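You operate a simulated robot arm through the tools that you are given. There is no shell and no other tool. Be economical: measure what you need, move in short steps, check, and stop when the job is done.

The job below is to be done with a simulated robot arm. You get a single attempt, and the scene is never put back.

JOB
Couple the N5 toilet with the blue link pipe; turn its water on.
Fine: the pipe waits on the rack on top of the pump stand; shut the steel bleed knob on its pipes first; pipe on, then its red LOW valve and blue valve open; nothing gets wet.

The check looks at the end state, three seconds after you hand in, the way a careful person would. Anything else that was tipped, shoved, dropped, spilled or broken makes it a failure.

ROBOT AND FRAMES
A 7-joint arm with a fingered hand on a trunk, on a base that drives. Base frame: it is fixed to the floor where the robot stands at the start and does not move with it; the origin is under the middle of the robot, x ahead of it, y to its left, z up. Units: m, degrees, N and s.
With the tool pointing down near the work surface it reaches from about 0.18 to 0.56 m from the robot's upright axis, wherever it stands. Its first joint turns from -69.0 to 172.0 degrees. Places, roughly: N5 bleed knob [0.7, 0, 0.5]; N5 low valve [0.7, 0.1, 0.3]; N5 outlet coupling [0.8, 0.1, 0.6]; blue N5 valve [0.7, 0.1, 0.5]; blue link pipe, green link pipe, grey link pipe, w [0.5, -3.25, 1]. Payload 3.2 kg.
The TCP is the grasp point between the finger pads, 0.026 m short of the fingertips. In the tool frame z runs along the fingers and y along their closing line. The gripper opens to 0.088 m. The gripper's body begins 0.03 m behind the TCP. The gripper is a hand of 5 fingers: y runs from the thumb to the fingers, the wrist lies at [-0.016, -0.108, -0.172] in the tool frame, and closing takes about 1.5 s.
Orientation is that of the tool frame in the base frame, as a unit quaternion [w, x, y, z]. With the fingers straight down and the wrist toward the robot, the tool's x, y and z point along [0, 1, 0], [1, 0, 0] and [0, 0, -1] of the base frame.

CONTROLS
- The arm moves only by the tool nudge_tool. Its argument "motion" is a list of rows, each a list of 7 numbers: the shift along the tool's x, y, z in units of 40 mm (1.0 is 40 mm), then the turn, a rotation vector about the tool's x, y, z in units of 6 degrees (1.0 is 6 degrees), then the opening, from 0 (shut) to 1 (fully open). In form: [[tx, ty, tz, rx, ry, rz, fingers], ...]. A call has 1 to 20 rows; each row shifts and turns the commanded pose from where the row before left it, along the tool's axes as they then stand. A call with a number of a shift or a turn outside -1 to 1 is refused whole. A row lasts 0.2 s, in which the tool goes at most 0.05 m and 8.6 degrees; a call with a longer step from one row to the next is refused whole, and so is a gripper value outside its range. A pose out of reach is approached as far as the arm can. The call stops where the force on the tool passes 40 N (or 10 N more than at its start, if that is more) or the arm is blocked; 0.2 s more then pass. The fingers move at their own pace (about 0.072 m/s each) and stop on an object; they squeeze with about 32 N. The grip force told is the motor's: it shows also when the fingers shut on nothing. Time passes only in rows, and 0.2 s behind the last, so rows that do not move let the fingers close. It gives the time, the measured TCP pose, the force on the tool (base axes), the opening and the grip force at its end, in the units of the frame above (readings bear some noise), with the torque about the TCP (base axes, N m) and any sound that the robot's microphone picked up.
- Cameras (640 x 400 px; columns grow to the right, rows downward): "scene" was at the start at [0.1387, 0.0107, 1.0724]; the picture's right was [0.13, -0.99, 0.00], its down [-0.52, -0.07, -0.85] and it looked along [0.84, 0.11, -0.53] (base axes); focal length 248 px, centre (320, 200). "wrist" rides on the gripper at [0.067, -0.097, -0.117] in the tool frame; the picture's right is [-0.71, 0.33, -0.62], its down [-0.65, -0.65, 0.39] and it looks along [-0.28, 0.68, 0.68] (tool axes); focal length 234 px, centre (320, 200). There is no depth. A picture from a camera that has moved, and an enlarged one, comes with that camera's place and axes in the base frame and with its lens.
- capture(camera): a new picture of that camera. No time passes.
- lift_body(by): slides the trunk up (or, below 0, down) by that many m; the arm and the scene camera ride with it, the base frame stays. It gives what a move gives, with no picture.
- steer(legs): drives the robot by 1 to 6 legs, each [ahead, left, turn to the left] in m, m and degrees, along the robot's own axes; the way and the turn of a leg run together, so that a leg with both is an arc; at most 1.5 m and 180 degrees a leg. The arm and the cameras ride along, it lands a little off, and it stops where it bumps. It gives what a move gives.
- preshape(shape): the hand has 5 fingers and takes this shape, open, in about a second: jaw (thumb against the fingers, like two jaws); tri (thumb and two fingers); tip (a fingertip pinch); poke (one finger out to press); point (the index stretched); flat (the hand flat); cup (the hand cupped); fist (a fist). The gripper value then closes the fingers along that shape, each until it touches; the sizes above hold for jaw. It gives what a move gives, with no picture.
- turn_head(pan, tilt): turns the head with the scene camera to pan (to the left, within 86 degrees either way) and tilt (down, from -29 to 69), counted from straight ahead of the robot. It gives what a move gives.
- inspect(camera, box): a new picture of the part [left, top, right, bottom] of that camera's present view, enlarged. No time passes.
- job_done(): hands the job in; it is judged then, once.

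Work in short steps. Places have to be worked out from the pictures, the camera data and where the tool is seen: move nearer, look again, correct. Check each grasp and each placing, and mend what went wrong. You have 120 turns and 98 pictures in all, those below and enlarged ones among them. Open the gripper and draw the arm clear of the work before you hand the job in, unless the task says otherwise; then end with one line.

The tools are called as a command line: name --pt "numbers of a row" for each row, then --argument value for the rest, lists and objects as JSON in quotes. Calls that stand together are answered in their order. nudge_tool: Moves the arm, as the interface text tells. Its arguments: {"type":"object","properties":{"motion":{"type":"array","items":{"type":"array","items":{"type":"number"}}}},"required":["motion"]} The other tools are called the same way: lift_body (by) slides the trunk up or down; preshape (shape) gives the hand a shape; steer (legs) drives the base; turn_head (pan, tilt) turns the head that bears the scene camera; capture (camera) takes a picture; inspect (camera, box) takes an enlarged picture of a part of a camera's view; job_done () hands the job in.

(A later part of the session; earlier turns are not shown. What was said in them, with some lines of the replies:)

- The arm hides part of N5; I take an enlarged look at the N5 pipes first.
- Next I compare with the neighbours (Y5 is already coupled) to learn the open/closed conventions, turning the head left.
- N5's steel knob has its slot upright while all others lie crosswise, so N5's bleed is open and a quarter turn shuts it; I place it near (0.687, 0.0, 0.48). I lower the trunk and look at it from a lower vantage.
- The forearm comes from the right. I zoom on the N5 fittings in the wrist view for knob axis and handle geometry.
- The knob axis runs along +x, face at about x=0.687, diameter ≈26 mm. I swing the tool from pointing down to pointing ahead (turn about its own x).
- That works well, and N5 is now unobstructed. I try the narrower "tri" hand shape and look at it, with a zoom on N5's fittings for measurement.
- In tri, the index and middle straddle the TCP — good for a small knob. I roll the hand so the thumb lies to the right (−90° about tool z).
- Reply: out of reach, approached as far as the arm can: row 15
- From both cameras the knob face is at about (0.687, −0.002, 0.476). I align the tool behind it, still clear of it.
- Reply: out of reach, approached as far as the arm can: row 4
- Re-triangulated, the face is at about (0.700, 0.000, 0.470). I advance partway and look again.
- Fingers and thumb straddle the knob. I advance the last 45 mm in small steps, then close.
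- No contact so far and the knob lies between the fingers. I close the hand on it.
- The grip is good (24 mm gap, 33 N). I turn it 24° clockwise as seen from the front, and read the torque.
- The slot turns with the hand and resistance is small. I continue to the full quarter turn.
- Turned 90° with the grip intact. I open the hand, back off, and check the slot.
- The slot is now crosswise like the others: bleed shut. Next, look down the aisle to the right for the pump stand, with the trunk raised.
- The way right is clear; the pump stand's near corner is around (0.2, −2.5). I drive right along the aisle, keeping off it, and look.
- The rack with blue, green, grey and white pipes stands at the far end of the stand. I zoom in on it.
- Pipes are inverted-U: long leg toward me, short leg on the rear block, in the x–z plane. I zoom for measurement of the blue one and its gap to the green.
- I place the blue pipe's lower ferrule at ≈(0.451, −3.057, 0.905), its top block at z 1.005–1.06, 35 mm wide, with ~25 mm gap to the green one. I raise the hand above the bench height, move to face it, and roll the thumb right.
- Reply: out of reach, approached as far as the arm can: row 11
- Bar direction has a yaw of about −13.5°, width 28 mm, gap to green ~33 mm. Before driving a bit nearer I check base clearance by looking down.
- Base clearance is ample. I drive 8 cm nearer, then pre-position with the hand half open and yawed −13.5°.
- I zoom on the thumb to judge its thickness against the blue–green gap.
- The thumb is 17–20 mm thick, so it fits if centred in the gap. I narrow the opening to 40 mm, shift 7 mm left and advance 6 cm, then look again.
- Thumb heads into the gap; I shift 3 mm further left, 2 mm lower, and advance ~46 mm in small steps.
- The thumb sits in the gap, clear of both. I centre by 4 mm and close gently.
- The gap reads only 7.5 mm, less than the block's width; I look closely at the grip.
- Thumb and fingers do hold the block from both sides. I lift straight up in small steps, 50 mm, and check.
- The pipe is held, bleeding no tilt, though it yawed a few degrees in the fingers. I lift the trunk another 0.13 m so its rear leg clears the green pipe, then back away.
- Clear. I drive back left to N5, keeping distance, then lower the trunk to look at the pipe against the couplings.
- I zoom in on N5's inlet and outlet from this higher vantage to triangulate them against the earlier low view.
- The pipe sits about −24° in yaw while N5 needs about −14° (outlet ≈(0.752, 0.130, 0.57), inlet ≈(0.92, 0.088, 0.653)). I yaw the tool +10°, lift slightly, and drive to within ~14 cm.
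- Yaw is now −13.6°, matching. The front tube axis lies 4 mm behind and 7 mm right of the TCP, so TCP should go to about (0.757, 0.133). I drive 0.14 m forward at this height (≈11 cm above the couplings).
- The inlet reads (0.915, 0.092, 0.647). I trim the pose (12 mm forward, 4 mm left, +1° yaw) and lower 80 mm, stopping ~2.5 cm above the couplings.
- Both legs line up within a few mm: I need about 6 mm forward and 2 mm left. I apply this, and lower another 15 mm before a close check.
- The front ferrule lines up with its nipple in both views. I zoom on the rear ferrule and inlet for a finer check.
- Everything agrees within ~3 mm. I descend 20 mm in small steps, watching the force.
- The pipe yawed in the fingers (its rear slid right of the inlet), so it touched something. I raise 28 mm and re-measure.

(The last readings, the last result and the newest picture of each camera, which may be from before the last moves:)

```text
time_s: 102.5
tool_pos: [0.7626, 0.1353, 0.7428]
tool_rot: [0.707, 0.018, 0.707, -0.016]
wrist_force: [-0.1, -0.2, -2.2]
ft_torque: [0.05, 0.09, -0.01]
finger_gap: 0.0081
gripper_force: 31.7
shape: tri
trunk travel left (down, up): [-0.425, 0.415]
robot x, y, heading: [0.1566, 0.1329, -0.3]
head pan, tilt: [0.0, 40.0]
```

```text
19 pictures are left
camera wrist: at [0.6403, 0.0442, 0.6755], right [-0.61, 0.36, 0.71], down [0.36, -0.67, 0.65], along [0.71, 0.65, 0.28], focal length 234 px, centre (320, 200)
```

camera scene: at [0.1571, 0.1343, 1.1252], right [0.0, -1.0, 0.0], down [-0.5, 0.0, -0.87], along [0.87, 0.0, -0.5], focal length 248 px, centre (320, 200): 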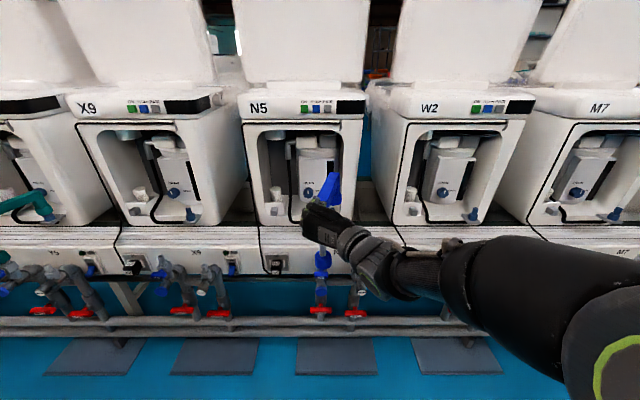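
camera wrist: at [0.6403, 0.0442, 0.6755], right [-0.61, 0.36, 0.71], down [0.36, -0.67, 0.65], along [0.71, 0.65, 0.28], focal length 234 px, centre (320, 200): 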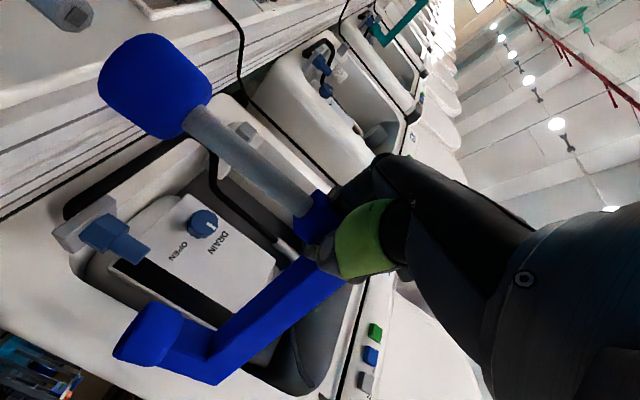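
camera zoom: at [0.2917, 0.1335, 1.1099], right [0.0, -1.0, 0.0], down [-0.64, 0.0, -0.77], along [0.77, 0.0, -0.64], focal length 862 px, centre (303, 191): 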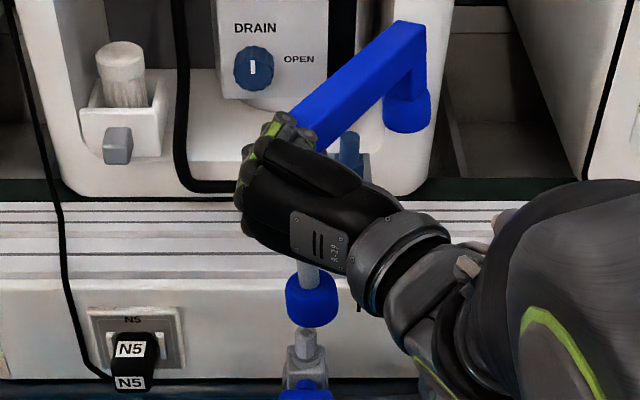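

The rear now sits ~4.8 cm too far right (≈16° yaw slip). I yaw the tool +16° about the front leg, keeping the front ferrule over its nipple, and look again.

nudge_tool --pt "0 0.15 0 -0.9 0 0 0" --pt "0 0 0 -0.9 0 0 0" --pt "0 0 0 -0.9 0 0 0" --pt "0 0 0 0 0 0 0"

inspect --camera "scene" --box '[295, 145, 355, 260]'

inspect --camera "wrist" --box '[0, 0, 300, 380]'

```text
time_s: 103.5
tool_pos: [0.762, 0.1429, 0.7434]
tool_rot: [0.702, -0.082, 0.702, 0.083]
wrist_force: [-0.1, -0.2, -2.1]
ft_torque: [0.03, 0.13, 0.0]
finger_gap: 0.0081
gripper_force: 32.5
shape: tri
trunk travel left (down, up): [-0.425, 0.415]
robot x, y, heading: [0.154, 0.1357, -0.0]
head pan, tilt: [0.0, 40.0]
```

```text
3.48 times, centred on (325, 202) of scene
camera zoom: at [0.2916, 0.1335, 1.11], right [0.0, -1.0, 0.0], down [-0.64, 0.0, -0.77], along [0.77, 0.0, -0.64], focal length 862 px, centre (303, 191)
```

zoom: 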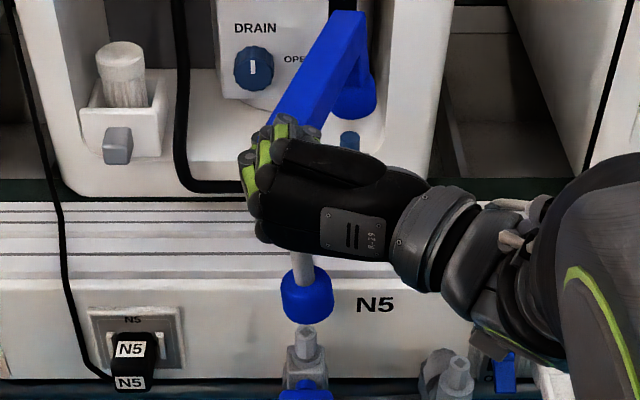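

```text
1.05 times, centred on (150, 190) of wrist (not enlarged: the box is as wide or as high as the picture)
camera zoom: at [0.6709, 0.0201, 0.6757], right [-0.68, 0.18, 0.71], down [0.53, -0.55, 0.65], along [0.5, 0.82, 0.28], focal length 246 px, centre (499, 210)
```

zoom: 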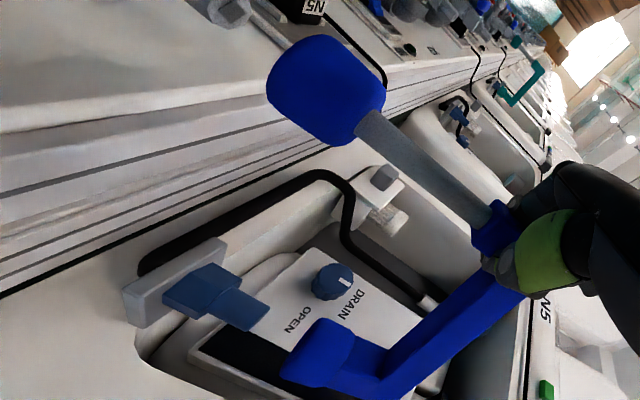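

inspect --camera "wrist" --box '[50, 260, 180, 370]'

```text
3.64 times, centred on (115, 315) of wrist
camera zoom: at [0.6709, 0.0201, 0.6757], right [-0.68, 0.18, 0.71], down [0.53, -0.55, 0.65], along [0.5, 0.82, 0.28], focal length 852 px, centre (1066, -218)
```

zoom: 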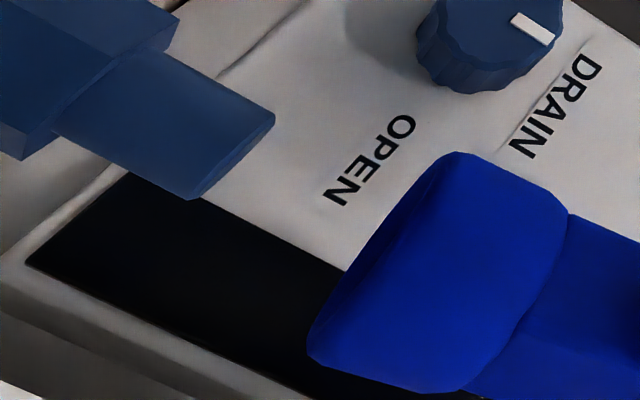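

Alignment is now within ~1.5 mm at both ends. I trim 0.5° of yaw and descend in 4 mm steps to just about first contact.

nudge_tool --pt "0 0 0 -0.08 0 0 0" --pt "0.1 0 0 0 0 0 0" --pt "0.1 0 0 0 0 0 0" --pt "0.1 0 0 0 0 0 0" --pt "0.1 0 0 0 0 0 0" --pt "0 0 0 0 0 0 0"

nudge_tool --pt "0.1 0 0 0 0 0 0" --pt "0 0 0 0 0 0 0"

inspect --camera "scene" --box '[295, 145, 355, 260]'

```text
time_s: 104.9
tool_pos: [0.7623, 0.1423, 0.7262]
tool_rot: [0.702, -0.085, 0.701, 0.086]
wrist_force: [-0.7, -0.6, -2.7]
ft_torque: [0.02, 0.1, -0.01]
finger_gap: 0.008
gripper_force: 31.7
shape: tri
trunk travel left (down, up): [-0.425, 0.415]
robot x, y, heading: [0.1584, 0.1345, -0.2]
head pan, tilt: [0.0, 40.0]
```

```text
time_s: 105.5
tool_pos: [0.7629, 0.1418, 0.7223]
tool_rot: [0.703, -0.085, 0.701, 0.086]
wrist_force: [-0.6, 0.0, -2.7]
ft_torque: [0.05, 0.12, 0.0]
finger_gap: 0.008
gripper_force: 32.2
shape: tri
trunk travel left (down, up): [-0.425, 0.415]
robot x, y, heading: [0.1574, 0.1305, -0.3]
head pan, tilt: [0.0, 40.0]
```

```text
3.48 times, centred on (325, 202) of scene
camera zoom: at [0.2916, 0.1335, 1.11], right [0.0, -1.0, 0.0], down [-0.64, 0.0, -0.77], along [0.77, 0.0, -0.64], focal length 862 px, centre (303, 191)
```

zoom: 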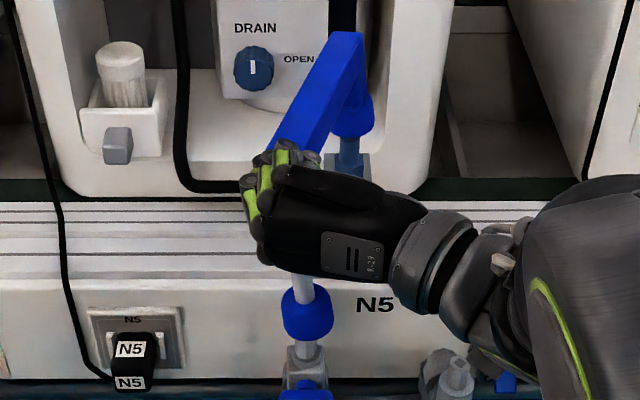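

Both ferrules appear right over their nipples. I continue down in 3 mm steps, watching torque.

nudge_tool --pt "0.075 0 0 0 0 0 0" --pt "0.075 0 0 0 0 0 0" --pt "0 0 0 0 0 0 0"

nudge_tool --pt "0.075 0 0 0 0 0 0" --pt "0 0 0 0 0 0 0"

nudge_tool --pt "0.075 0 0 0 0 0 0" --pt "0 0 0 0 0 0 0"

inspect --camera "scene" --box '[295, 145, 355, 260]'

```text
time_s: 106.3
tool_pos: [0.763, 0.1412, 0.7165]
tool_rot: [0.703, -0.085, 0.701, 0.087]
wrist_force: [0.0, 0.7, -2.8]
ft_torque: [0.03, 0.13, -0.02]
finger_gap: 0.0079
gripper_force: 32.2
shape: tri
trunk travel left (down, up): [-0.425, 0.415]
robot x, y, heading: [0.1552, 0.136, -0.3]
head pan, tilt: [0.0, 40.0]
```

```text
time_s: 106.9
tool_pos: [0.7618, 0.1413, 0.7136]
tool_rot: [0.702, -0.086, 0.702, 0.086]
wrist_force: [0.4, -0.4, -2.7]
ft_torque: [0.09, 0.14, 0.0]
finger_gap: 0.0081
gripper_force: 31.9
shape: tri
trunk travel left (down, up): [-0.425, 0.415]
robot x, y, heading: [0.1554, 0.1358, -0.1]
head pan, tilt: [0.0, 40.0]
```

```text
time_s: 107.5
tool_pos: [0.7619, 0.1416, 0.7104]
tool_rot: [0.703, -0.085, 0.701, 0.087]
wrist_force: [0.3, 0.1, -1.3]
ft_torque: [0.04, 0.11, 0.05]
finger_gap: 0.0083
gripper_force: 32.5
shape: tri
trunk travel left (down, up): [-0.425, 0.415]
robot x, y, heading: [0.157, 0.1323, -0.3]
head pan, tilt: [0.0, 40.0]
```

```text
3.48 times, centred on (325, 202) of scene
camera zoom: at [0.2916, 0.1335, 1.11], right [0.0, -1.0, 0.0], down [-0.64, 0.0, -0.77], along [0.77, 0.0, -0.64], focal length 862 px, centre (303, 191)
```

zoom: 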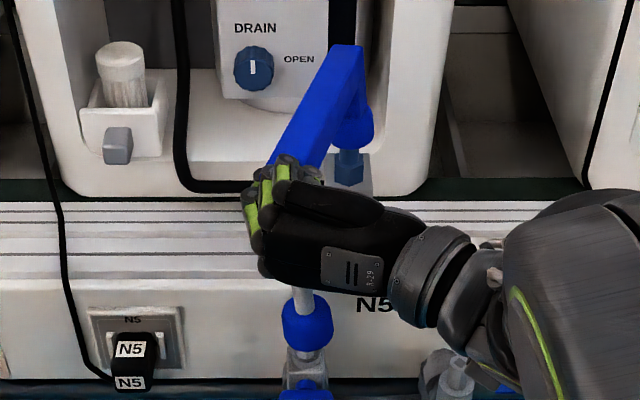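

It has not twisted and contact is just starting. I carry on down in 3 mm steps.

nudge_tool --pt "0.075 0 0 0 0 0 0" --pt "0 0 0 0 0 0 0"

nudge_tool --pt "0.075 0 0 0 0 0 0" --pt "0 0 0 0 0 0 0"

```text
time_s: 108.1
tool_pos: [0.7619, 0.142, 0.7072]
tool_rot: [0.703, -0.085, 0.701, 0.087]
wrist_force: [0.3, 0.3, -2.1]
ft_torque: [0.05, 0.13, -0.01]
finger_gap: 0.0079
gripper_force: 31.9
shape: tri
trunk travel left (down, up): [-0.425, 0.415]
robot x, y, heading: [0.1568, 0.1355, -0.4]
head pan, tilt: [0.0, 40.0]
```

```text
time_s: 108.7
tool_pos: [0.7629, 0.1417, 0.7053]
tool_rot: [0.702, -0.085, 0.702, 0.086]
wrist_force: [0.6, 0.4, -2.6]
ft_torque: [0.04, 0.13, 0.0]
finger_gap: 0.0082
gripper_force: 32.6
shape: tri
trunk travel left (down, up): [-0.425, 0.415]
robot x, y, heading: [0.1595, 0.1381, -0.4]
head pan, tilt: [0.0, 40.0]
```

Still no resistance; I look once to make sure it is going onto the nipples.

inspect --camera "scene" --box '[295, 145, 355, 260]'

```text
3.48 times, centred on (325, 202) of scene
camera zoom: at [0.2916, 0.1335, 1.11], right [0.0, -1.0, 0.0], down [-0.64, 0.0, -0.77], along [0.77, 0.0, -0.64], focal length 862 px, centre (303, 191)
```

zoom: 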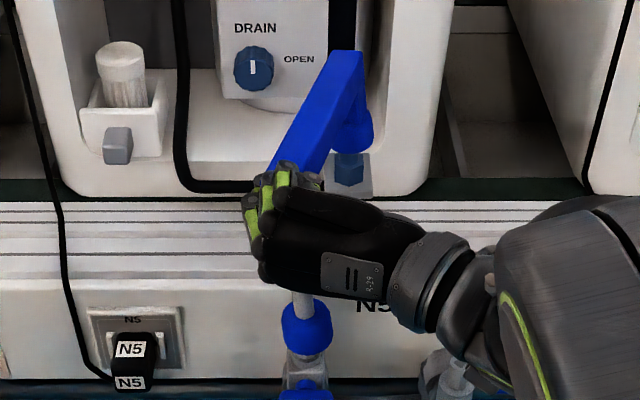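

The ferrules are over the nipples, nearly reaching the hex bases. I keep lowering until it seats (force rises).

nudge_tool --pt "0.1 0 0 0 0 0 0" --pt "0.1 0 0 0 0 0 0" --pt "0 0 0 0 0 0 0"

nudge_tool --pt "0.1 0 0 0 0 0 0" --pt "0.1 0 0 0 0 0 0" --pt "0 0 0 0 0 0 0"

```text
time_s: 109.5
tool_pos: [0.7627, 0.1422, 0.6969]
tool_rot: [0.702, -0.085, 0.702, 0.087]
wrist_force: [0.3, 0.2, -2.0]
ft_torque: [0.04, 0.12, 0.02]
finger_gap: 0.008
gripper_force: 31.8
shape: tri
trunk travel left (down, up): [-0.425, 0.415]
robot x, y, heading: [0.1595, 0.1339, -0.3]
head pan, tilt: [0.0, 40.0]
```

```text
time_s: 110.3
tool_pos: [0.7623, 0.1424, 0.6928]
tool_rot: [0.705, -0.085, 0.699, 0.087]
wrist_force: [1.2, 1.6, 11.9]
ft_torque: [0.08, 0.11, 0.01]
finger_gap: 0.0079
gripper_force: 32.3
shape: tri
trunk travel left (down, up): [-0.425, 0.415]
robot x, y, heading: [0.1567, 0.1359, -0.0]
head pan, tilt: [0.0, 40.0]
```

Seating force appears at z≈0.693. I press a little more to seat it fully.

nudge_tool --pt "0.08 0 0 0 0 0 0" --pt "0.05 0 0 0 0 0 0" --pt "0 0 0 0 0 0 0"

inspect --camera "scene" --box '[280, 145, 370, 270]'

```text
time_s: 111.1
tool_pos: [0.7607, 0.1408, 0.6886]
tool_rot: [0.706, -0.084, 0.697, 0.087]
wrist_force: [4.4, 0.4, 23.5]
ft_torque: [0.1, 0.11, 0.0]
finger_gap: 0.0086
gripper_force: 31.6
shape: tri
trunk travel left (down, up): [-0.425, 0.415]
robot x, y, heading: [0.1536, 0.1359, -0.4]
head pan, tilt: [0.0, 40.0]
```

```text
3.20 times, centred on (325, 208) of scene
camera zoom: at [0.288, 0.1335, 1.1106], right [0.0, -1.0, 0.0], down [-0.64, 0.0, -0.77], along [0.77, 0.0, -0.64], focal length 794 px, centre (304, 176)
```

zoom: 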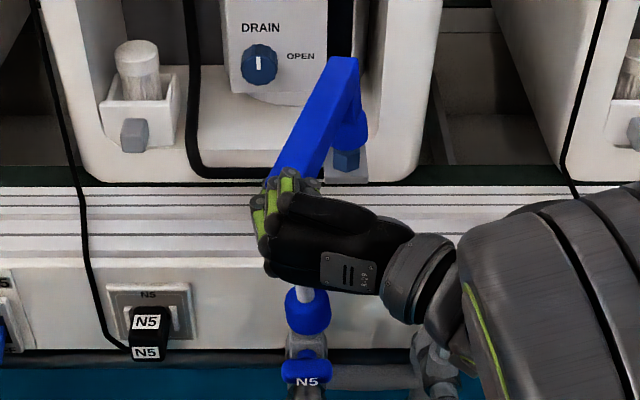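

Both ferrules are seated. I relax the press, open the hand and back straight out.

nudge_tool --pt "-0.13 0 0 0 0 0 0" --pt "0 0 0 0 0 0 0" --pt "0 0 0 0 0 0 0.3" --pt "0 0 0 0 0 0 0.6" --pt "0 0 0 0 0 0 1" --pt "0 0 0 0 0 0 1" --pt "0 0 0 0 0 0 1" --pt "0 0 0 0 0 0 1"

nudge_tool --pt "0 0 -0.4 0 0 0 1" --pt "0 0 -0.8 0 0 0 1" --pt "0 0 -0.8 0 0 0 1" --pt "0 0 -0.8 0 0 0 1" --pt "0 0 -0.8 0 0 0 1" --pt "0 0 0 0 0 0 1"

steer --legs '[[-0.12, 0, 0]]'

lift_body --by -0.1

capture --camera "scene"

```text
time_s: 112.9
tool_pos: [0.7626, 0.141, 0.6894]
tool_rot: [0.702, -0.084, 0.702, 0.087]
wrist_force: [-0.7, -0.7, -1.5]
ft_torque: [-0.01, 0.02, -0.01]
finger_gap: 0.088
gripper_force: 0.0
shape: tri
trunk travel left (down, up): [-0.425, 0.415]
robot x, y, heading: [0.1562, 0.135, -0.1]
head pan, tilt: [0.0, 40.0]
```

```text
time_s: 114.3
tool_pos: [0.6225, 0.106, 0.6882]
tool_rot: [0.702, -0.085, 0.701, 0.087]
wrist_force: [0.6, 0.8, 0.3]
ft_torque: [0.01, 0.01, 0.02]
finger_gap: 0.0879
gripper_force: 0.1
shape: tri
trunk travel left (down, up): [-0.425, 0.415]
robot x, y, heading: [0.1575, 0.1343, -0.2]
head pan, tilt: [0.0, 40.0]
```

```text
time_s: 115.5
tool_pos: [0.503, 0.1075, 0.6896]
tool_rot: [0.702, -0.085, 0.702, 0.087]
wrist_force: [-0.8, -0.4, -0.2]
ft_torque: [-0.01, 0.01, 0.01]
finger_gap: 0.0877
gripper_force: 0.1
shape: tri
trunk travel left (down, up): [-0.425, 0.415]
robot x, y, heading: [0.0343, 0.136, -0.4]
head pan, tilt: [0.0, 40.0]
```

```text
time_s: 116.8
tool_pos: [0.5033, 0.1072, 0.5882]
tool_rot: [0.703, -0.085, 0.701, 0.086]
wrist_force: [0.8, 0.8, -0.1]
ft_torque: [-0.02, 0.01, 0.04]
finger_gap: 0.0879
gripper_force: 0.1
shape: tri
trunk travel left (down, up): [-0.325, 0.515]
robot x, y, heading: [0.0407, 0.1417, -0.1]
head pan, tilt: [0.0, 40.0]
```

```text
11 pictures are left
camera scene: at [0.1715, 0.1341, 1.01], right [0.0, -1.0, 0.0], down [-0.64, 0.0, -0.77], along [0.77, 0.0, -0.64], focal length 248 px, centre (320, 200)
```

scene: 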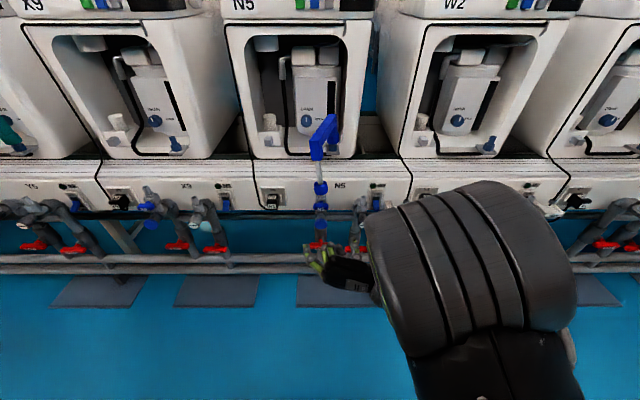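

The link pipe stands coupled at both ends. Next the red LOW valve, estimated at (0.735, 0.127, 0.322), handle crosswise. I square the hand, roll it thumb-down, and lower the trunk.

nudge_tool --pt "0 0 0 0.8 0 0 1" --pt "0 0 0 0.8 0 0 1" --pt "0 0 0 0.75 0 0 1" --pt "0 0 0 0 0 1 1" --pt "0 0 0 0 0 1 1" --pt "0 0 0 0 0 1 1" --pt "0 0 0 0 0 1 1" --pt "0 0 0 0 0 1 1" --pt "0 0 0 0 0 1 1" --pt "0 0 0 0 0 1 1" --pt "0 0 0 0 0 1 1" --pt "0 0 0 0 0 1 1" --pt "0 0 0 0 0 1 1" --pt "0 0 0 0 0 1 1" --pt "0 0 0 0 0 1 1" --pt "0 0 0 0 0 1 1" --pt "0 0 0 0 0 1 1" --pt "0 0 0 0 0 1 1" --pt "0 0 0 0 0 0 1"

lift_body --by -0.28

turn_head --pan 0 --tilt 30

capture --camera "scene"

```text
time_s: 120.8
tool_pos: [0.5033, 0.1071, 0.5876]
tool_rot: [0.501, 0.502, 0.498, 0.5]
wrist_force: [0.2, 0.2, -0.4]
ft_torque: [-0.01, -0.02, -0.02]
finger_gap: 0.0876
gripper_force: 0.2
shape: tri
trunk travel left (down, up): [-0.325, 0.515]
robot x, y, heading: [0.0357, 0.1323, -0.4]
head pan, tilt: [0.0, 40.0]
```

```text
time_s: 123.7
tool_pos: [0.5046, 0.1087, 0.3084]
tool_rot: [0.5, 0.5, 0.5, 0.5]
wrist_force: [-0.5, -0.5, -0.7]
ft_torque: [0.0, 0.05, 0.01]
finger_gap: 0.0877
gripper_force: 0.0
shape: tri
trunk travel left (down, up): [-0.045, 0.795]
robot x, y, heading: [0.0384, 0.1374, -0.4]
head pan, tilt: [0.0, 40.0]
```

```text
time_s: 124.4
tool_pos: [0.5032, 0.1065, 0.309]
tool_rot: [0.501, 0.501, 0.499, 0.5]
wrist_force: [-0.2, -0.3, -0.5]
ft_torque: [-0.02, -0.01, 0.01]
finger_gap: 0.0881
gripper_force: 0.0
shape: tri
trunk travel left (down, up): [-0.045, 0.795]
robot x, y, heading: [0.035, 0.136, -0.2]
head pan, tilt: [0.0, 30.0]
```

```text
10 pictures are left
camera scene: at [0.1769, 0.1341, 0.7453], right [0.0, -1.0, 0.0], down [-0.5, 0.0, -0.87], along [0.87, 0.0, -0.5], focal length 248 px, centre (320, 200)
```

scene: 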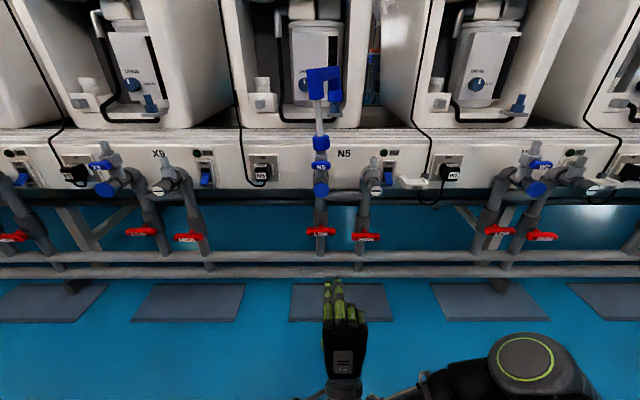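

The view is clear; one zoom for the valve geometry and the coupled pipe.

inspect --camera "scene" --box '[280, 130, 380, 250]'

```text
3.33 times, centred on (330, 190) of scene
camera zoom: at [0.1769, 0.1341, 0.7453], right [0.0, -1.0, 0.0], down [-0.5, 0.0, -0.87], along [0.87, 0.0, -0.5], focal length 827 px, centre (287, 233)
```

zoom: 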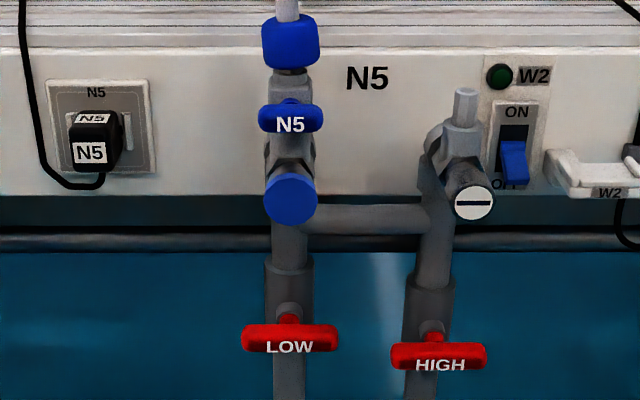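

LOW handle centre ≈(0.742, 0.130, 0.315), 23 mm thick; blue valve ≈(0.725, 0.131, 0.525). I drive 0.12 m forward and align short of LOW.

steer --legs '[[0.12, 0, 0]]'

nudge_tool --pt "0.61 0.17 0.1 0 0 0 1" --pt "0 0 0.6 0 0 0 1" --pt "0 0 0.6 0 0 0 1" --pt "0 0 0 0 0 0 1"

inspect --camera "scene" --box '[270, 180, 390, 300]'

```text
time_s: 125.6
tool_pos: [0.6249, 0.1061, 0.3084]
tool_rot: [0.501, 0.501, 0.498, 0.5]
wrist_force: [-0.1, -0.3, -1.2]
ft_torque: [-0.01, -0.02, -0.04]
finger_gap: 0.0874
gripper_force: 0.1
shape: tri
trunk travel left (down, up): [-0.045, 0.795]
robot x, y, heading: [0.1542, 0.1364, -0.3]
head pan, tilt: [0.0, 30.0]
```

```text
time_s: 126.6
tool_pos: [0.6748, 0.1307, 0.3155]
tool_rot: [0.501, 0.502, 0.498, 0.499]
wrist_force: [-0.2, 0.0, -0.2]
ft_torque: [0.03, -0.02, 0.01]
finger_gap: 0.0879
gripper_force: 0.0
shape: tri
trunk travel left (down, up): [-0.045, 0.795]
robot x, y, heading: [0.1584, 0.1332, -0.4]
head pan, tilt: [0.0, 30.0]
```

```text
3.33 times, centred on (330, 240) of scene
camera zoom: at [0.297, 0.1331, 0.7454], right [-0.01, -1.0, 0.0], down [-0.5, 0.0, -0.87], along [0.87, -0.01, -0.5], focal length 827 px, centre (287, 67)
```

zoom: 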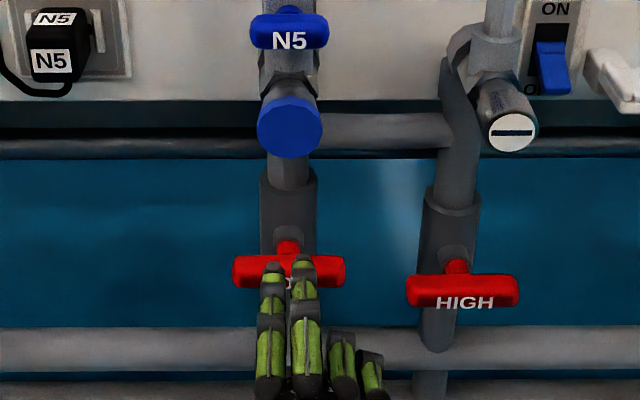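

The fingers are centred on the handle. I advance 62 mm in small steps and close.

nudge_tool --pt "0 -0.07 0.5 0 0 0 1" --pt "0 0 0.5 0 0 0 1" --pt "0 0 0.3 0 0 0 1" --pt "0 0 0.25 0 0 0 1" --pt "0 0 0 0 0 0 1"

nudge_tool --pt "0 0 0 0 0 0 0.5" --pt "0 0 0 0 0 0 0" --pt "0 0 0 0 0 0 0" --pt "0 0 0 0 0 0 0" --pt "0 0 0 0 0 0 0" --pt "0 0 0 0 0 0 0" --pt "0 0 0 0 0 0 0"

```text
time_s: 127.8
tool_pos: [0.7385, 0.128, 0.3116]
tool_rot: [0.501, 0.501, 0.498, 0.5]
wrist_force: [-0.4, 1.0, 0.2]
ft_torque: [0.02, 0.03, 0.01]
finger_gap: 0.088
gripper_force: 0.1
shape: tri
trunk travel left (down, up): [-0.045, 0.795]
robot x, y, heading: [0.1583, 0.1372, -0.4]
head pan, tilt: [0.0, 30.0]
```

```text
time_s: 129.4
tool_pos: [0.7378, 0.1301, 0.3139]
tool_rot: [0.501, 0.501, 0.498, 0.499]
wrist_force: [3.6, 1.8, -1.5]
ft_torque: [0.0, 0.04, 0.0]
finger_gap: 0.0151
gripper_force: 32.0
shape: tri
trunk travel left (down, up): [-0.045, 0.795]
robot x, y, heading: [0.1553, 0.1337, -0.7]
head pan, tilt: [0.0, 30.0]
```

Gripped (15 mm gap). I try a 12° anticlockwise turn and read the torque.

nudge_tool --pt "0 0 0 0 0 -1 0" --pt "0 0 0 0 0 -1 0" --pt "0 0 0 0 0 0 0"

nudge_tool --pt "0 0 0 0 0 -1 0" --pt "0 0 0 0 0 -1 0" --pt "0 0 0 0 0 0 0"

```text
time_s: 130.2
tool_pos: [0.738, 0.1293, 0.3128]
tool_rot: [0.551, 0.446, 0.548, 0.445]
wrist_force: [6.2, -0.2, 0.8]
ft_torque: [0.02, -0.03, -0.01]
finger_gap: 0.0148
gripper_force: 31.8
shape: tri
trunk travel left (down, up): [-0.045, 0.795]
robot x, y, heading: [0.155, 0.1345, -0.4]
head pan, tilt: [0.0, 30.0]
```

```text
time_s: 131.0
tool_pos: [0.7377, 0.1298, 0.3129]
tool_rot: [0.594, 0.387, 0.592, 0.384]
wrist_force: [4.6, 2.8, 0.1]
ft_torque: [0.03, -0.02, 0.03]
finger_gap: 0.015
gripper_force: 32.2
shape: tri
trunk travel left (down, up): [-0.045, 0.795]
robot x, y, heading: [0.1584, 0.1353, -0.3]
head pan, tilt: [0.0, 30.0]
```

It turns freely in this direction. I complete the quarter turn and look.

nudge_tool --pt "0 0 0 0 0 -1 0" --pt "0 0 0 0 0 -1 0" --pt "0 0 0 0 0 -1 0" --pt "0 0 0 0 0 -1 0" --pt "0 0 0 0 0 -1 0" --pt "0 0 0 0 0 -1 0" --pt "0 0 0 0 0 -1 0" --pt "0 0 0 0 0 -1 0" --pt "0 0 0 0 0 -1 0" --pt "0 0 0 0 0 -1 0" --pt "0 0 0 0 0 -1 0" --pt "0 0 0 0 0 0 0"

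inspect --camera "scene" --box '[270, 180, 390, 300]'

```text
time_s: 133.6
tool_pos: [0.7374, 0.1294, 0.3113]
tool_rot: [0.707, 0.001, 0.707, -0.001]
wrist_force: [4.3, 9.7, -5.2]
ft_torque: [0.0, 0.09, 0.24]
finger_gap: 0.0153
gripper_force: 32.1
shape: tri
trunk travel left (down, up): [-0.045, 0.795]
robot x, y, heading: [0.1575, 0.1383, -0.5]
head pan, tilt: [0.0, 30.0]
```

```text
3.33 times, centred on (330, 240) of scene
camera zoom: at [0.2977, 0.1335, 0.7452], right [-0.01, -1.0, 0.0], down [-0.5, 0.0, -0.87], along [0.87, -0.01, -0.5], focal length 827 px, centre (287, 67)
```

zoom: 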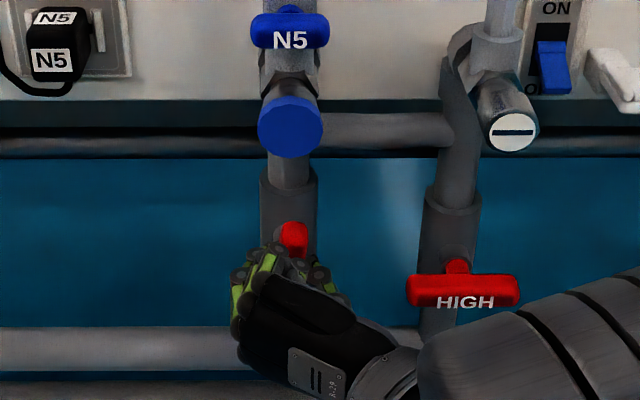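

LOW is now in line with its pipe: open. I release, back off, roll thumb-down again and raise to the blue valve's height.

nudge_tool --pt "0 0 0 0 0 0 1" --pt "0 0 0 0 0 0 1" --pt "0 0 0 0 0 0 1" --pt "0 0 0 0 0 0 1" --pt "0 0 0 0 0 0 1" --pt "0 0 -0.6 0 0 0 1" --pt "0 0 -0.8 0 0 0 1" --pt "0 0 -0.8 0 0 0 1" --pt "0 0 -0.8 0 0 0 1" --pt "0 0 0 0 0 0 1"

nudge_tool --pt "0 0 0 0 0 1 1" --pt "0 0 0 0 0 1 1" --pt "0 0 0 0 0 1 1" --pt "0 0 0 0 0 1 1" --pt "0 0 0 0 0 1 1" --pt "0 0 0 0 0 1 1" --pt "0 0 0 0 0 1 1" --pt "0 0 0 0 0 1 1" --pt "0 0 0 0 0 1 1" --pt "0 0 0 0 0 1 1" --pt "0 0 0 0 0 1 0.41" --pt "0 0 0 0 0 1 0.41" --pt "0 0 0 0 0 1 0.41" --pt "0 0 0 0 0 1 0.41" --pt "0 0 0 0 0 1 0.41" --pt "0 0 0 0 0 0 0.41"

lift_body --by 0.217

inspect --camera "scene" --box '[250, 170, 400, 320]'

```text
time_s: 135.8
tool_pos: [0.6217, 0.1234, 0.317]
tool_rot: [0.708, 0.024, 0.705, 0.002]
wrist_force: [-0.3, 0.6, 1.4]
ft_torque: [-0.03, 0.01, -0.01]
finger_gap: 0.0877
gripper_force: 0.0
shape: tri
trunk travel left (down, up): [-0.045, 0.795]
robot x, y, heading: [0.1572, 0.1313, -0.5]
head pan, tilt: [0.0, 30.0]
```

```text
time_s: 139.2
tool_pos: [0.619, 0.1302, 0.3119]
tool_rot: [0.501, 0.501, 0.498, 0.5]
wrist_force: [-0.3, -0.1, 0.6]
ft_torque: [0.01, 0.01, -0.02]
finger_gap: 0.0364
gripper_force: 0.1
shape: tri
trunk travel left (down, up): [-0.045, 0.795]
robot x, y, heading: [0.1536, 0.1376, -0.6]
head pan, tilt: [0.0, 30.0]
```

```text
time_s: 141.5
tool_pos: [0.6163, 0.1311, 0.5296]
tool_rot: [0.5, 0.501, 0.499, 0.5]
wrist_force: [-0.9, -0.5, 0.7]
ft_torque: [0.01, 0.0, 0.03]
finger_gap: 0.0364
gripper_force: 0.0
shape: tri
trunk travel left (down, up): [-0.262, 0.578]
robot x, y, heading: [0.159, 0.1337, -0.6]
head pan, tilt: [0.0, 30.0]
```

```text
2.67 times, centred on (325, 245) of scene
camera zoom: at [0.2971, 0.1331, 0.9623], right [-0.01, -1.0, 0.0], down [-0.5, 0.0, -0.87], along [0.87, -0.01, -0.5], focal length 661 px, centre (307, 80)
```

zoom: 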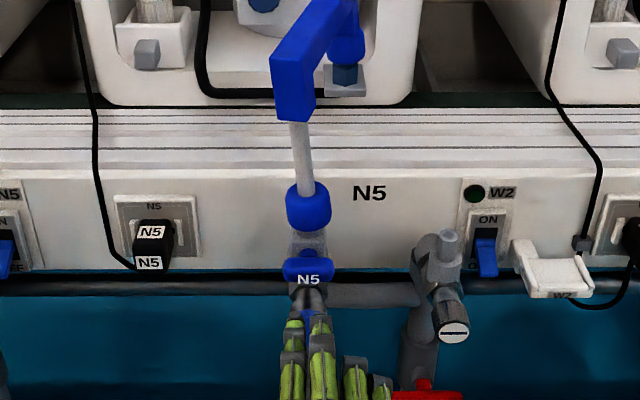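

LOW is open, but the pipe leans left about 5–7° (block centre at y≈0.139 versus ferrule 0.129). Before opening the blue valve I straighten and reseat it: raise, roll thumb-right with slight yaw, and approach the block.

lift_body --by 0.165

nudge_tool --pt "0 0 0 0 0 -1 1" --pt "0 0 0 0 0 -1 1" --pt "0 0 0 0 0 -1 1" --pt "0 0 0 0 0 -1 1" --pt "0 0 0 0 0 -1 1" --pt "0 0 0 0 0 -1 1" --pt "0 0 0 0 0 -1 1" --pt "0 0 0 0 0 -1 1" --pt "0 0 0 0 0 -1 1" --pt "0 0 0 0 0 -1 1" --pt "0 0 0 0 0 -1 1" --pt "0 0 0 0 0 -1 1" --pt "0 0 0 0 0 -1 1" --pt "0 0 0 0 0 -1 1" --pt "0 0 0 0 0 -1 1" --pt "0 0 0 0.6 0 0 1" --pt "0 0 0 0 0 0 1"

```text
time_s: 143.4
tool_pos: [0.617, 0.1302, 0.6939]
tool_rot: [0.501, 0.502, 0.498, 0.499]
wrist_force: [-0.1, -0.5, 0.6]
ft_torque: [-0.03, 0.02, 0.02]
finger_gap: 0.0365
gripper_force: 0.0
shape: tri
trunk travel left (down, up): [-0.427, 0.413]
robot x, y, heading: [0.1599, 0.1348, -0.3]
head pan, tilt: [0.0, 30.0]
```

```text
time_s: 147.0
tool_pos: [0.6171, 0.1302, 0.6939]
tool_rot: [0.707, 0.025, 0.706, -0.024]
wrist_force: [0.5, 0.1, -0.9]
ft_torque: [-0.02, 0.0, 0.02]
finger_gap: 0.0879
gripper_force: 0.2
shape: tri
trunk travel left (down, up): [-0.427, 0.413]
robot x, y, heading: [0.1567, 0.132, -0.3]
head pan, tilt: [0.0, 30.0]
```

I advance onto the block with the hand wide open and then close on it.

nudge_tool --pt "0 0.45 0.4 0 0 0 1" --pt "0 0 0.8 0 0 0 1" --pt "0 0 0.8 0 0 0 1" --pt "0 0 0.6 0 0 0 1" --pt "0 0 0.4 0 0 0 1" --pt "0 0 0.35 0 0 0 1" --pt "0 0 0 0 0 0 1"

nudge_tool --pt "0 0 0 0 0 0 0.5" --pt "0 0 0 0 0 0 0.3" --pt "0 0 0 0 0 0 0" --pt "0 0 0 0 0 0 0" --pt "0 0 0 0 0 0 0" --pt "0 0 0 0 0 0 0"

```text
time_s: 148.6
tool_pos: [0.7519, 0.1394, 0.6943]
tool_rot: [0.707, 0.025, 0.706, -0.023]
wrist_force: [-0.7, -0.1, 1.2]
ft_torque: [0.02, 0.0, 0.01]
finger_gap: 0.088
gripper_force: 0.3
shape: tri
trunk travel left (down, up): [-0.427, 0.413]
robot x, y, heading: [0.1552, 0.1372, -0.1]
head pan, tilt: [0.0, 30.0]
```

```text
time_s: 150.0
tool_pos: [0.7524, 0.1382, 0.6941]
tool_rot: [0.707, 0.024, 0.707, -0.024]
wrist_force: [5.8, -2.1, 0.6]
ft_torque: [-0.01, 0.03, 0.11]
finger_gap: 0.0058
gripper_force: 32.2
shape: tri
trunk travel left (down, up): [-0.427, 0.413]
robot x, y, heading: [0.1544, 0.1354, -0.3]
head pan, tilt: [0.0, 30.0]
```

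Gripped again. I roll it gently upright (about +5° with a 9 mm shift right), watching force.

nudge_tool --pt "0 -0.08 0 0 0 0.28 0" --pt "0 -0.08 0 0 0 0.28 0" --pt "0 -0.07 0 0 0 0.28 0" --pt "0 0 0 0 0 0 0"

nudge_tool --pt "0.1 0 0 0 0 0 0" --pt "0.08 0 0 0 0 0 0" --pt "0 0 0 0 0 0 0"

inspect --camera "scene" --box '[270, 180, 370, 300]'

```text
time_s: 151.0
tool_pos: [0.7505, 0.1305, 0.6938]
tool_rot: [0.708, 0.056, 0.704, 0.008]
wrist_force: [1.4, 0.1, 0.7]
ft_torque: [-0.05, 0.04, 0.15]
finger_gap: 0.0063
gripper_force: 32.2
shape: tri
trunk travel left (down, up): [-0.427, 0.413]
robot x, y, heading: [0.1549, 0.1337, -0.3]
head pan, tilt: [0.0, 30.0]
```

```text
time_s: 151.8
tool_pos: [0.751, 0.1299, 0.6915]
tool_rot: [0.71, 0.057, 0.701, 0.009]
wrist_force: [9.3, 0.2, 19.1]
ft_torque: [0.1, -0.04, 0.13]
finger_gap: 0.006
gripper_force: 32.2
shape: tri
trunk travel left (down, up): [-0.427, 0.413]
robot x, y, heading: [0.1575, 0.1353, -0.5]
head pan, tilt: [0.0, 30.0]
```

```text
3.33 times, centred on (320, 240) of scene
camera zoom: at [0.2955, 0.1333, 1.1278], right [-0.01, -1.0, 0.0], down [-0.5, 0.0, -0.87], along [0.87, -0.01, -0.5], focal length 827 px, centre (320, 67)
```

zoom: 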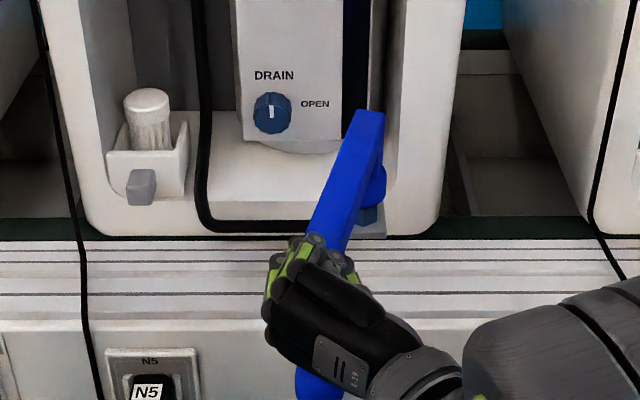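

It came upright with little force and presses home at z≈0.692. I unload, release, and back out.

nudge_tool --pt "-0.14 0 0 0 0 0 0" --pt "0 0 0 0 0 0 0.3" --pt "0 0 0 0 0 0 0.6" --pt "0 0 0 0 0 0 1" --pt "0 0 0 0 0 0 1" --pt "0 0 0 0 0 0 1" --pt "0 0 0 0 0 0 1" --pt "0 0 -0.4 0 0 0 1" --pt "0 0 -0.8 0 0 0 1" --pt "0 0 -0.8 0 0 0 1" --pt "0 0 -0.8 0 0 0 1" --pt "0 0 -0.5 0 0 0 1" --pt "0 0 0 0 0 0 1"

nudge_tool --pt "0 0 0 -0.6 0 0 1" --pt "0 0 0 0 0 1 1" --pt "0 0 0 0 0 1 1" --pt "0 0 0 0 0 1 1" --pt "0 0 0 0 0 1 1" --pt "0 0 0 0 0 1 1" --pt "0 0 0 0 0 1 1" --pt "0 0 0 0 0 1 1" --pt "0 0 0 0 0 1 1" --pt "0 0 0 0 0 1 1" --pt "0 0 0 0 0 1 1" --pt "0 0 0 0 0 1 0.41" --pt "0 0 0 0 0 1 0.41" --pt "0 0 0 0 0 1 0.41" --pt "0 0 0 0 0 1 0.41" --pt "0 0 0 0 0 0.16 0.41" --pt "0 0 0 0 0 0 0.41"

lift_body --by -0.165

inspect --camera "scene" --box '[265, 150, 375, 290]'

```text
time_s: 154.6
tool_pos: [0.6254, 0.1301, 0.702]
tool_rot: [0.707, 0.087, 0.702, 0.013]
wrist_force: [0.3, 0.5, -0.2]
ft_torque: [0.01, -0.01, -0.03]
finger_gap: 0.088
gripper_force: 0.2
shape: tri
trunk travel left (down, up): [-0.427, 0.413]
robot x, y, heading: [0.1547, 0.1344, -0.1]
head pan, tilt: [0.0, 30.0]
```

```text
time_s: 158.2
tool_pos: [0.6198, 0.1389, 0.6921]
tool_rot: [0.503, 0.501, 0.496, 0.5]
wrist_force: [0.4, -0.3, -0.3]
ft_torque: [-0.01, 0.01, 0.01]
finger_gap: 0.0364
gripper_force: 0.2
shape: tri
trunk travel left (down, up): [-0.427, 0.413]
robot x, y, heading: [0.1586, 0.132, -0.3]
head pan, tilt: [0.0, 30.0]
```

```text
time_s: 160.1
tool_pos: [0.6206, 0.1377, 0.5265]
tool_rot: [0.502, 0.499, 0.498, 0.501]
wrist_force: [-0.3, -0.3, 0.0]
ft_torque: [0.0, -0.02, -0.01]
finger_gap: 0.0361
gripper_force: 0.1
shape: tri
trunk travel left (down, up): [-0.262, 0.578]
robot x, y, heading: [0.1564, 0.1355, -0.5]
head pan, tilt: [0.0, 30.0]
```

```text
2.86 times, centred on (320, 220) of scene
camera zoom: at [0.297, 0.1331, 0.9624], right [-0.01, -1.0, 0.0], down [-0.5, 0.0, -0.87], along [0.87, -0.01, -0.5], focal length 708 px, centre (320, 143)
```

zoom: 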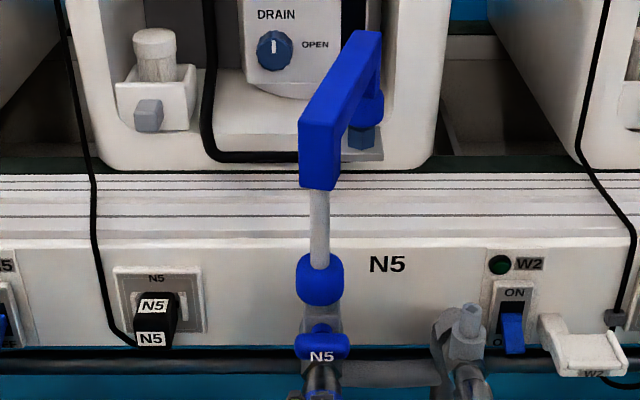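

The pipe now stands upright and seated at both ends. Now the blue valve (≈(0.725, 0.129, 0.522)): I align and advance with a 36 mm opening, in two parts.

nudge_tool --pt "-0.22 0 0.4 0 0 0 0.43" --pt "0 0 0.5 0 0 0 0.43" --pt "0 0 0.5 0 0 0 0.43" --pt "0 0 0 0 0 0 0.43"

inspect --camera "wrist" --box '[0, 100, 360, 400]'

```text
time_s: 161.1
tool_pos: [0.6756, 0.1309, 0.5282]
tool_rot: [0.502, 0.499, 0.497, 0.502]
wrist_force: [0.1, 0.1, 0.8]
ft_torque: [0.01, 0.03, -0.01]
finger_gap: 0.0378
gripper_force: 0.0
shape: tri
trunk travel left (down, up): [-0.262, 0.578]
robot x, y, heading: [0.1579, 0.1369, -0.4]
head pan, tilt: [0.0, 30.0]
```

```text
1.33 times, centred on (180, 250) of wrist
camera zoom: at [0.5591, 0.1981, 0.43], right [-0.63, -0.71, 0.33], down [0.39, -0.65, -0.65], along [0.67, -0.28, 0.68], focal length 312 px, centre (507, 133)
```

zoom: 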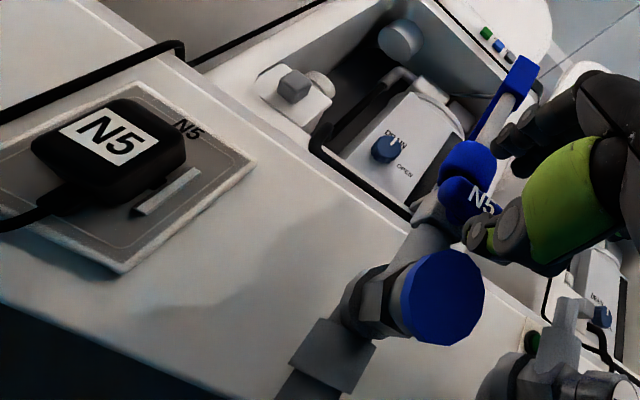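

The handle lies between fingers and thumb, with the cap well below. I advance the remaining 36 mm and close.

nudge_tool --pt "0 0 0.3 0 0 0 0.43" --pt "0 0 0.3 0 0 0 0.43" --pt "0 0 0.3 0 0 0 0.43" --pt "0 0 0 0 0 0 0.43"

nudge_tool --pt "0 0 0 0 0 0 0.3" --pt "0 0 0 0 0 0 0" --pt "0 0 0 0 0 0 0" --pt "0 0 0 0 0 0 0" --pt "0 0 0 0 0 0 0" --pt "0 0 0 0 0 0 0"

```text
time_s: 162.1
tool_pos: [0.7109, 0.1302, 0.5295]
tool_rot: [0.503, 0.499, 0.495, 0.503]
wrist_force: [-7.5, 1.2, 8.3]
ft_torque: [0.08, 0.16, -0.03]
finger_gap: 0.0356
gripper_force: 0.0
shape: tri
trunk travel left (down, up): [-0.262, 0.578]
robot x, y, heading: [0.1595, 0.1344, -0.3]
head pan, tilt: [0.0, 30.0]
```

```text
time_s: 163.5
tool_pos: [0.7121, 0.1303, 0.5257]
tool_rot: [0.502, 0.501, 0.497, 0.5]
wrist_force: [-6.9, -0.2, -13.5]
ft_torque: [0.04, 0.29, 0.03]
finger_gap: 0.0158
gripper_force: 31.7
shape: tri
trunk travel left (down, up): [-0.262, 0.578]
robot x, y, heading: [0.1532, 0.1366, -0.2]
head pan, tilt: [0.0, 30.0]
```

Gripped (16 mm). The handle pulls the tool down, so I ease 3 mm lower and then begin turning anticlockwise.

nudge_tool --pt "0 -0.08 0 0 0 0 0" --pt "0 0 0 0 0 -1 0" --pt "0 0 0 0 0 -1 0" --pt "0 0 0 0 0 0 0"

nudge_tool --pt "0 0 0 0 0 -1 0" --pt "0 0 0 0 0 -1 0" --pt "0 0 0 0 0 0 0"

```text
time_s: 164.5
tool_pos: [0.7118, 0.1303, 0.5256]
tool_rot: [0.552, 0.444, 0.547, 0.446]
wrist_force: [-7.4, 2.4, -5.4]
ft_torque: [0.03, 0.14, 0.04]
finger_gap: 0.0155
gripper_force: 31.6
shape: tri
trunk travel left (down, up): [-0.262, 0.578]
robot x, y, heading: [0.1557, 0.135, -0.3]
head pan, tilt: [0.0, 30.0]
```

```text
time_s: 165.3
tool_pos: [0.7128, 0.1299, 0.5238]
tool_rot: [0.596, 0.385, 0.591, 0.385]
wrist_force: [-7.3, 1.7, -5.3]
ft_torque: [0.02, 0.07, 0.03]
finger_gap: 0.0156
gripper_force: 32.7
shape: tri
trunk travel left (down, up): [-0.262, 0.578]
robot x, y, heading: [0.1613, 0.1337, -0.5]
head pan, tilt: [0.0, 30.0]
```

It turns freely. I complete the quarter turn, release, back out, and take a look.

nudge_tool --pt "0 0 0 0 0 -1 0" --pt "0 0 0 0 0 -1 0" --pt "0 0 0 0 0 -1 0" --pt "0 0 0 0 0 -1 0" --pt "0 0 0 0 0 -1 0" --pt "0 0 0 0 0 -1 0" --pt "0 0 0 0 0 -1 0" --pt "0 0 0 0 0 -1 0" --pt "0 0 0 0 0 -1 0" --pt "0 0 0 0 0 -1 0" --pt "0 0 0 0 0 -1 0" --pt "0 0 0 0 0 0 0"

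nudge_tool --pt "0 0 0 0 0 0 0.3" --pt "0 0 0 0 0 0 0.5" --pt "0 0 0 0 0 0 0.7" --pt "0 0 0 0 0 0 0.7" --pt "0 0 -0.4 0 0 0 0.7" --pt "0 0 -0.8 0 0 0 0.7" --pt "0 0 -0.8 0 0 0 1" --pt "0 0 -0.8 0 0 0 1" --pt "0 0 0 0 0 0 1"

steer --legs '[[-0.25, 0, 0]]'

inspect --camera "scene" --box '[260, 100, 400, 270]'

```text
time_s: 167.9
tool_pos: [0.7126, 0.1296, 0.5249]
tool_rot: [0.71, 0.001, 0.704, -0.002]
wrist_force: [-3.8, -4.5, -1.9]
ft_torque: [0.16, 0.07, -0.11]
finger_gap: 0.0157
gripper_force: 32.1
shape: tri
trunk travel left (down, up): [-0.262, 0.578]
robot x, y, heading: [0.155, 0.1362, -0.4]
head pan, tilt: [0.0, 30.0]
```

```text
time_s: 169.9
tool_pos: [0.6048, 0.1251, 0.5291]
tool_rot: [0.711, 0.023, 0.703, 0.002]
wrist_force: [-0.9, 0.2, -0.7]
ft_torque: [0.03, 0.0, -0.02]
finger_gap: 0.0878
gripper_force: 0.2
shape: tri
trunk travel left (down, up): [-0.262, 0.578]
robot x, y, heading: [0.1574, 0.1319, -0.5]
head pan, tilt: [0.0, 30.0]
```

```text
time_s: 171.7
tool_pos: [0.3569, 0.1303, 0.5288]
tool_rot: [0.71, 0.022, 0.703, 0.007]
wrist_force: [-0.1, -0.4, -0.4]
ft_torque: [-0.03, 0.0, 0.01]
finger_gap: 0.0878
gripper_force: 0.1
shape: tri
trunk travel left (down, up): [-0.262, 0.578]
robot x, y, heading: [-0.0906, 0.1385, -0.4]
head pan, tilt: [0.0, 30.0]
```

```text
2.35 times, centred on (330, 185) of scene
camera zoom: at [0.0492, 0.1348, 0.9624], right [-0.01, -1.0, 0.0], down [-0.5, 0.0, -0.87], along [0.87, 0.0, -0.5], focal length 584 px, centre (296, 235)
```

zoom: 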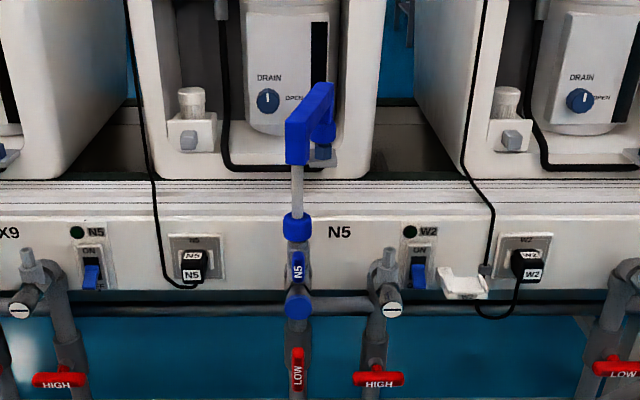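

LOW and N5 valves are both in line with the pipe, the bleed is crosswise, the pipe stands upright. A last close look at the couplings for leaks.

inspect --camera "scene" --box '[300, 125, 350, 235]'

```text
3.64 times, centred on (325, 180) of scene
camera zoom: at [0.0492, 0.1348, 0.9624], right [-0.01, -1.0, 0.0], down [-0.5, 0.0, -0.87], along [0.87, 0.0, -0.5], focal length 902 px, centre (302, 273)
```

zoom: 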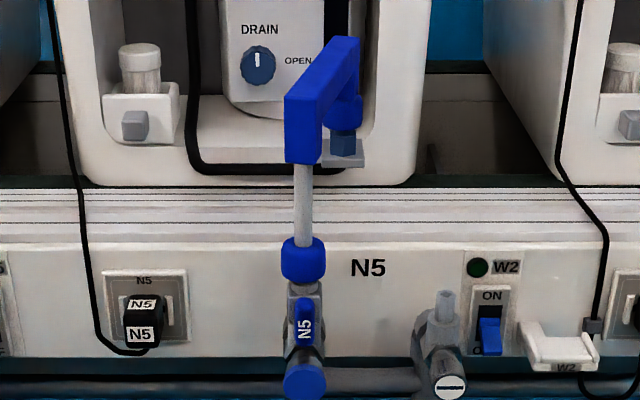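

Both ferrules are seated, no water shows, and the arm is clear; I hand in.

job_done

```text
The job is handed in.
```

The N5 toilet is coupled with the blue link pipe and its water is on: the steel bleed knob is shut, and the red LOW valve and blue N5 valve are open. The last picture showed no water at the couplings.
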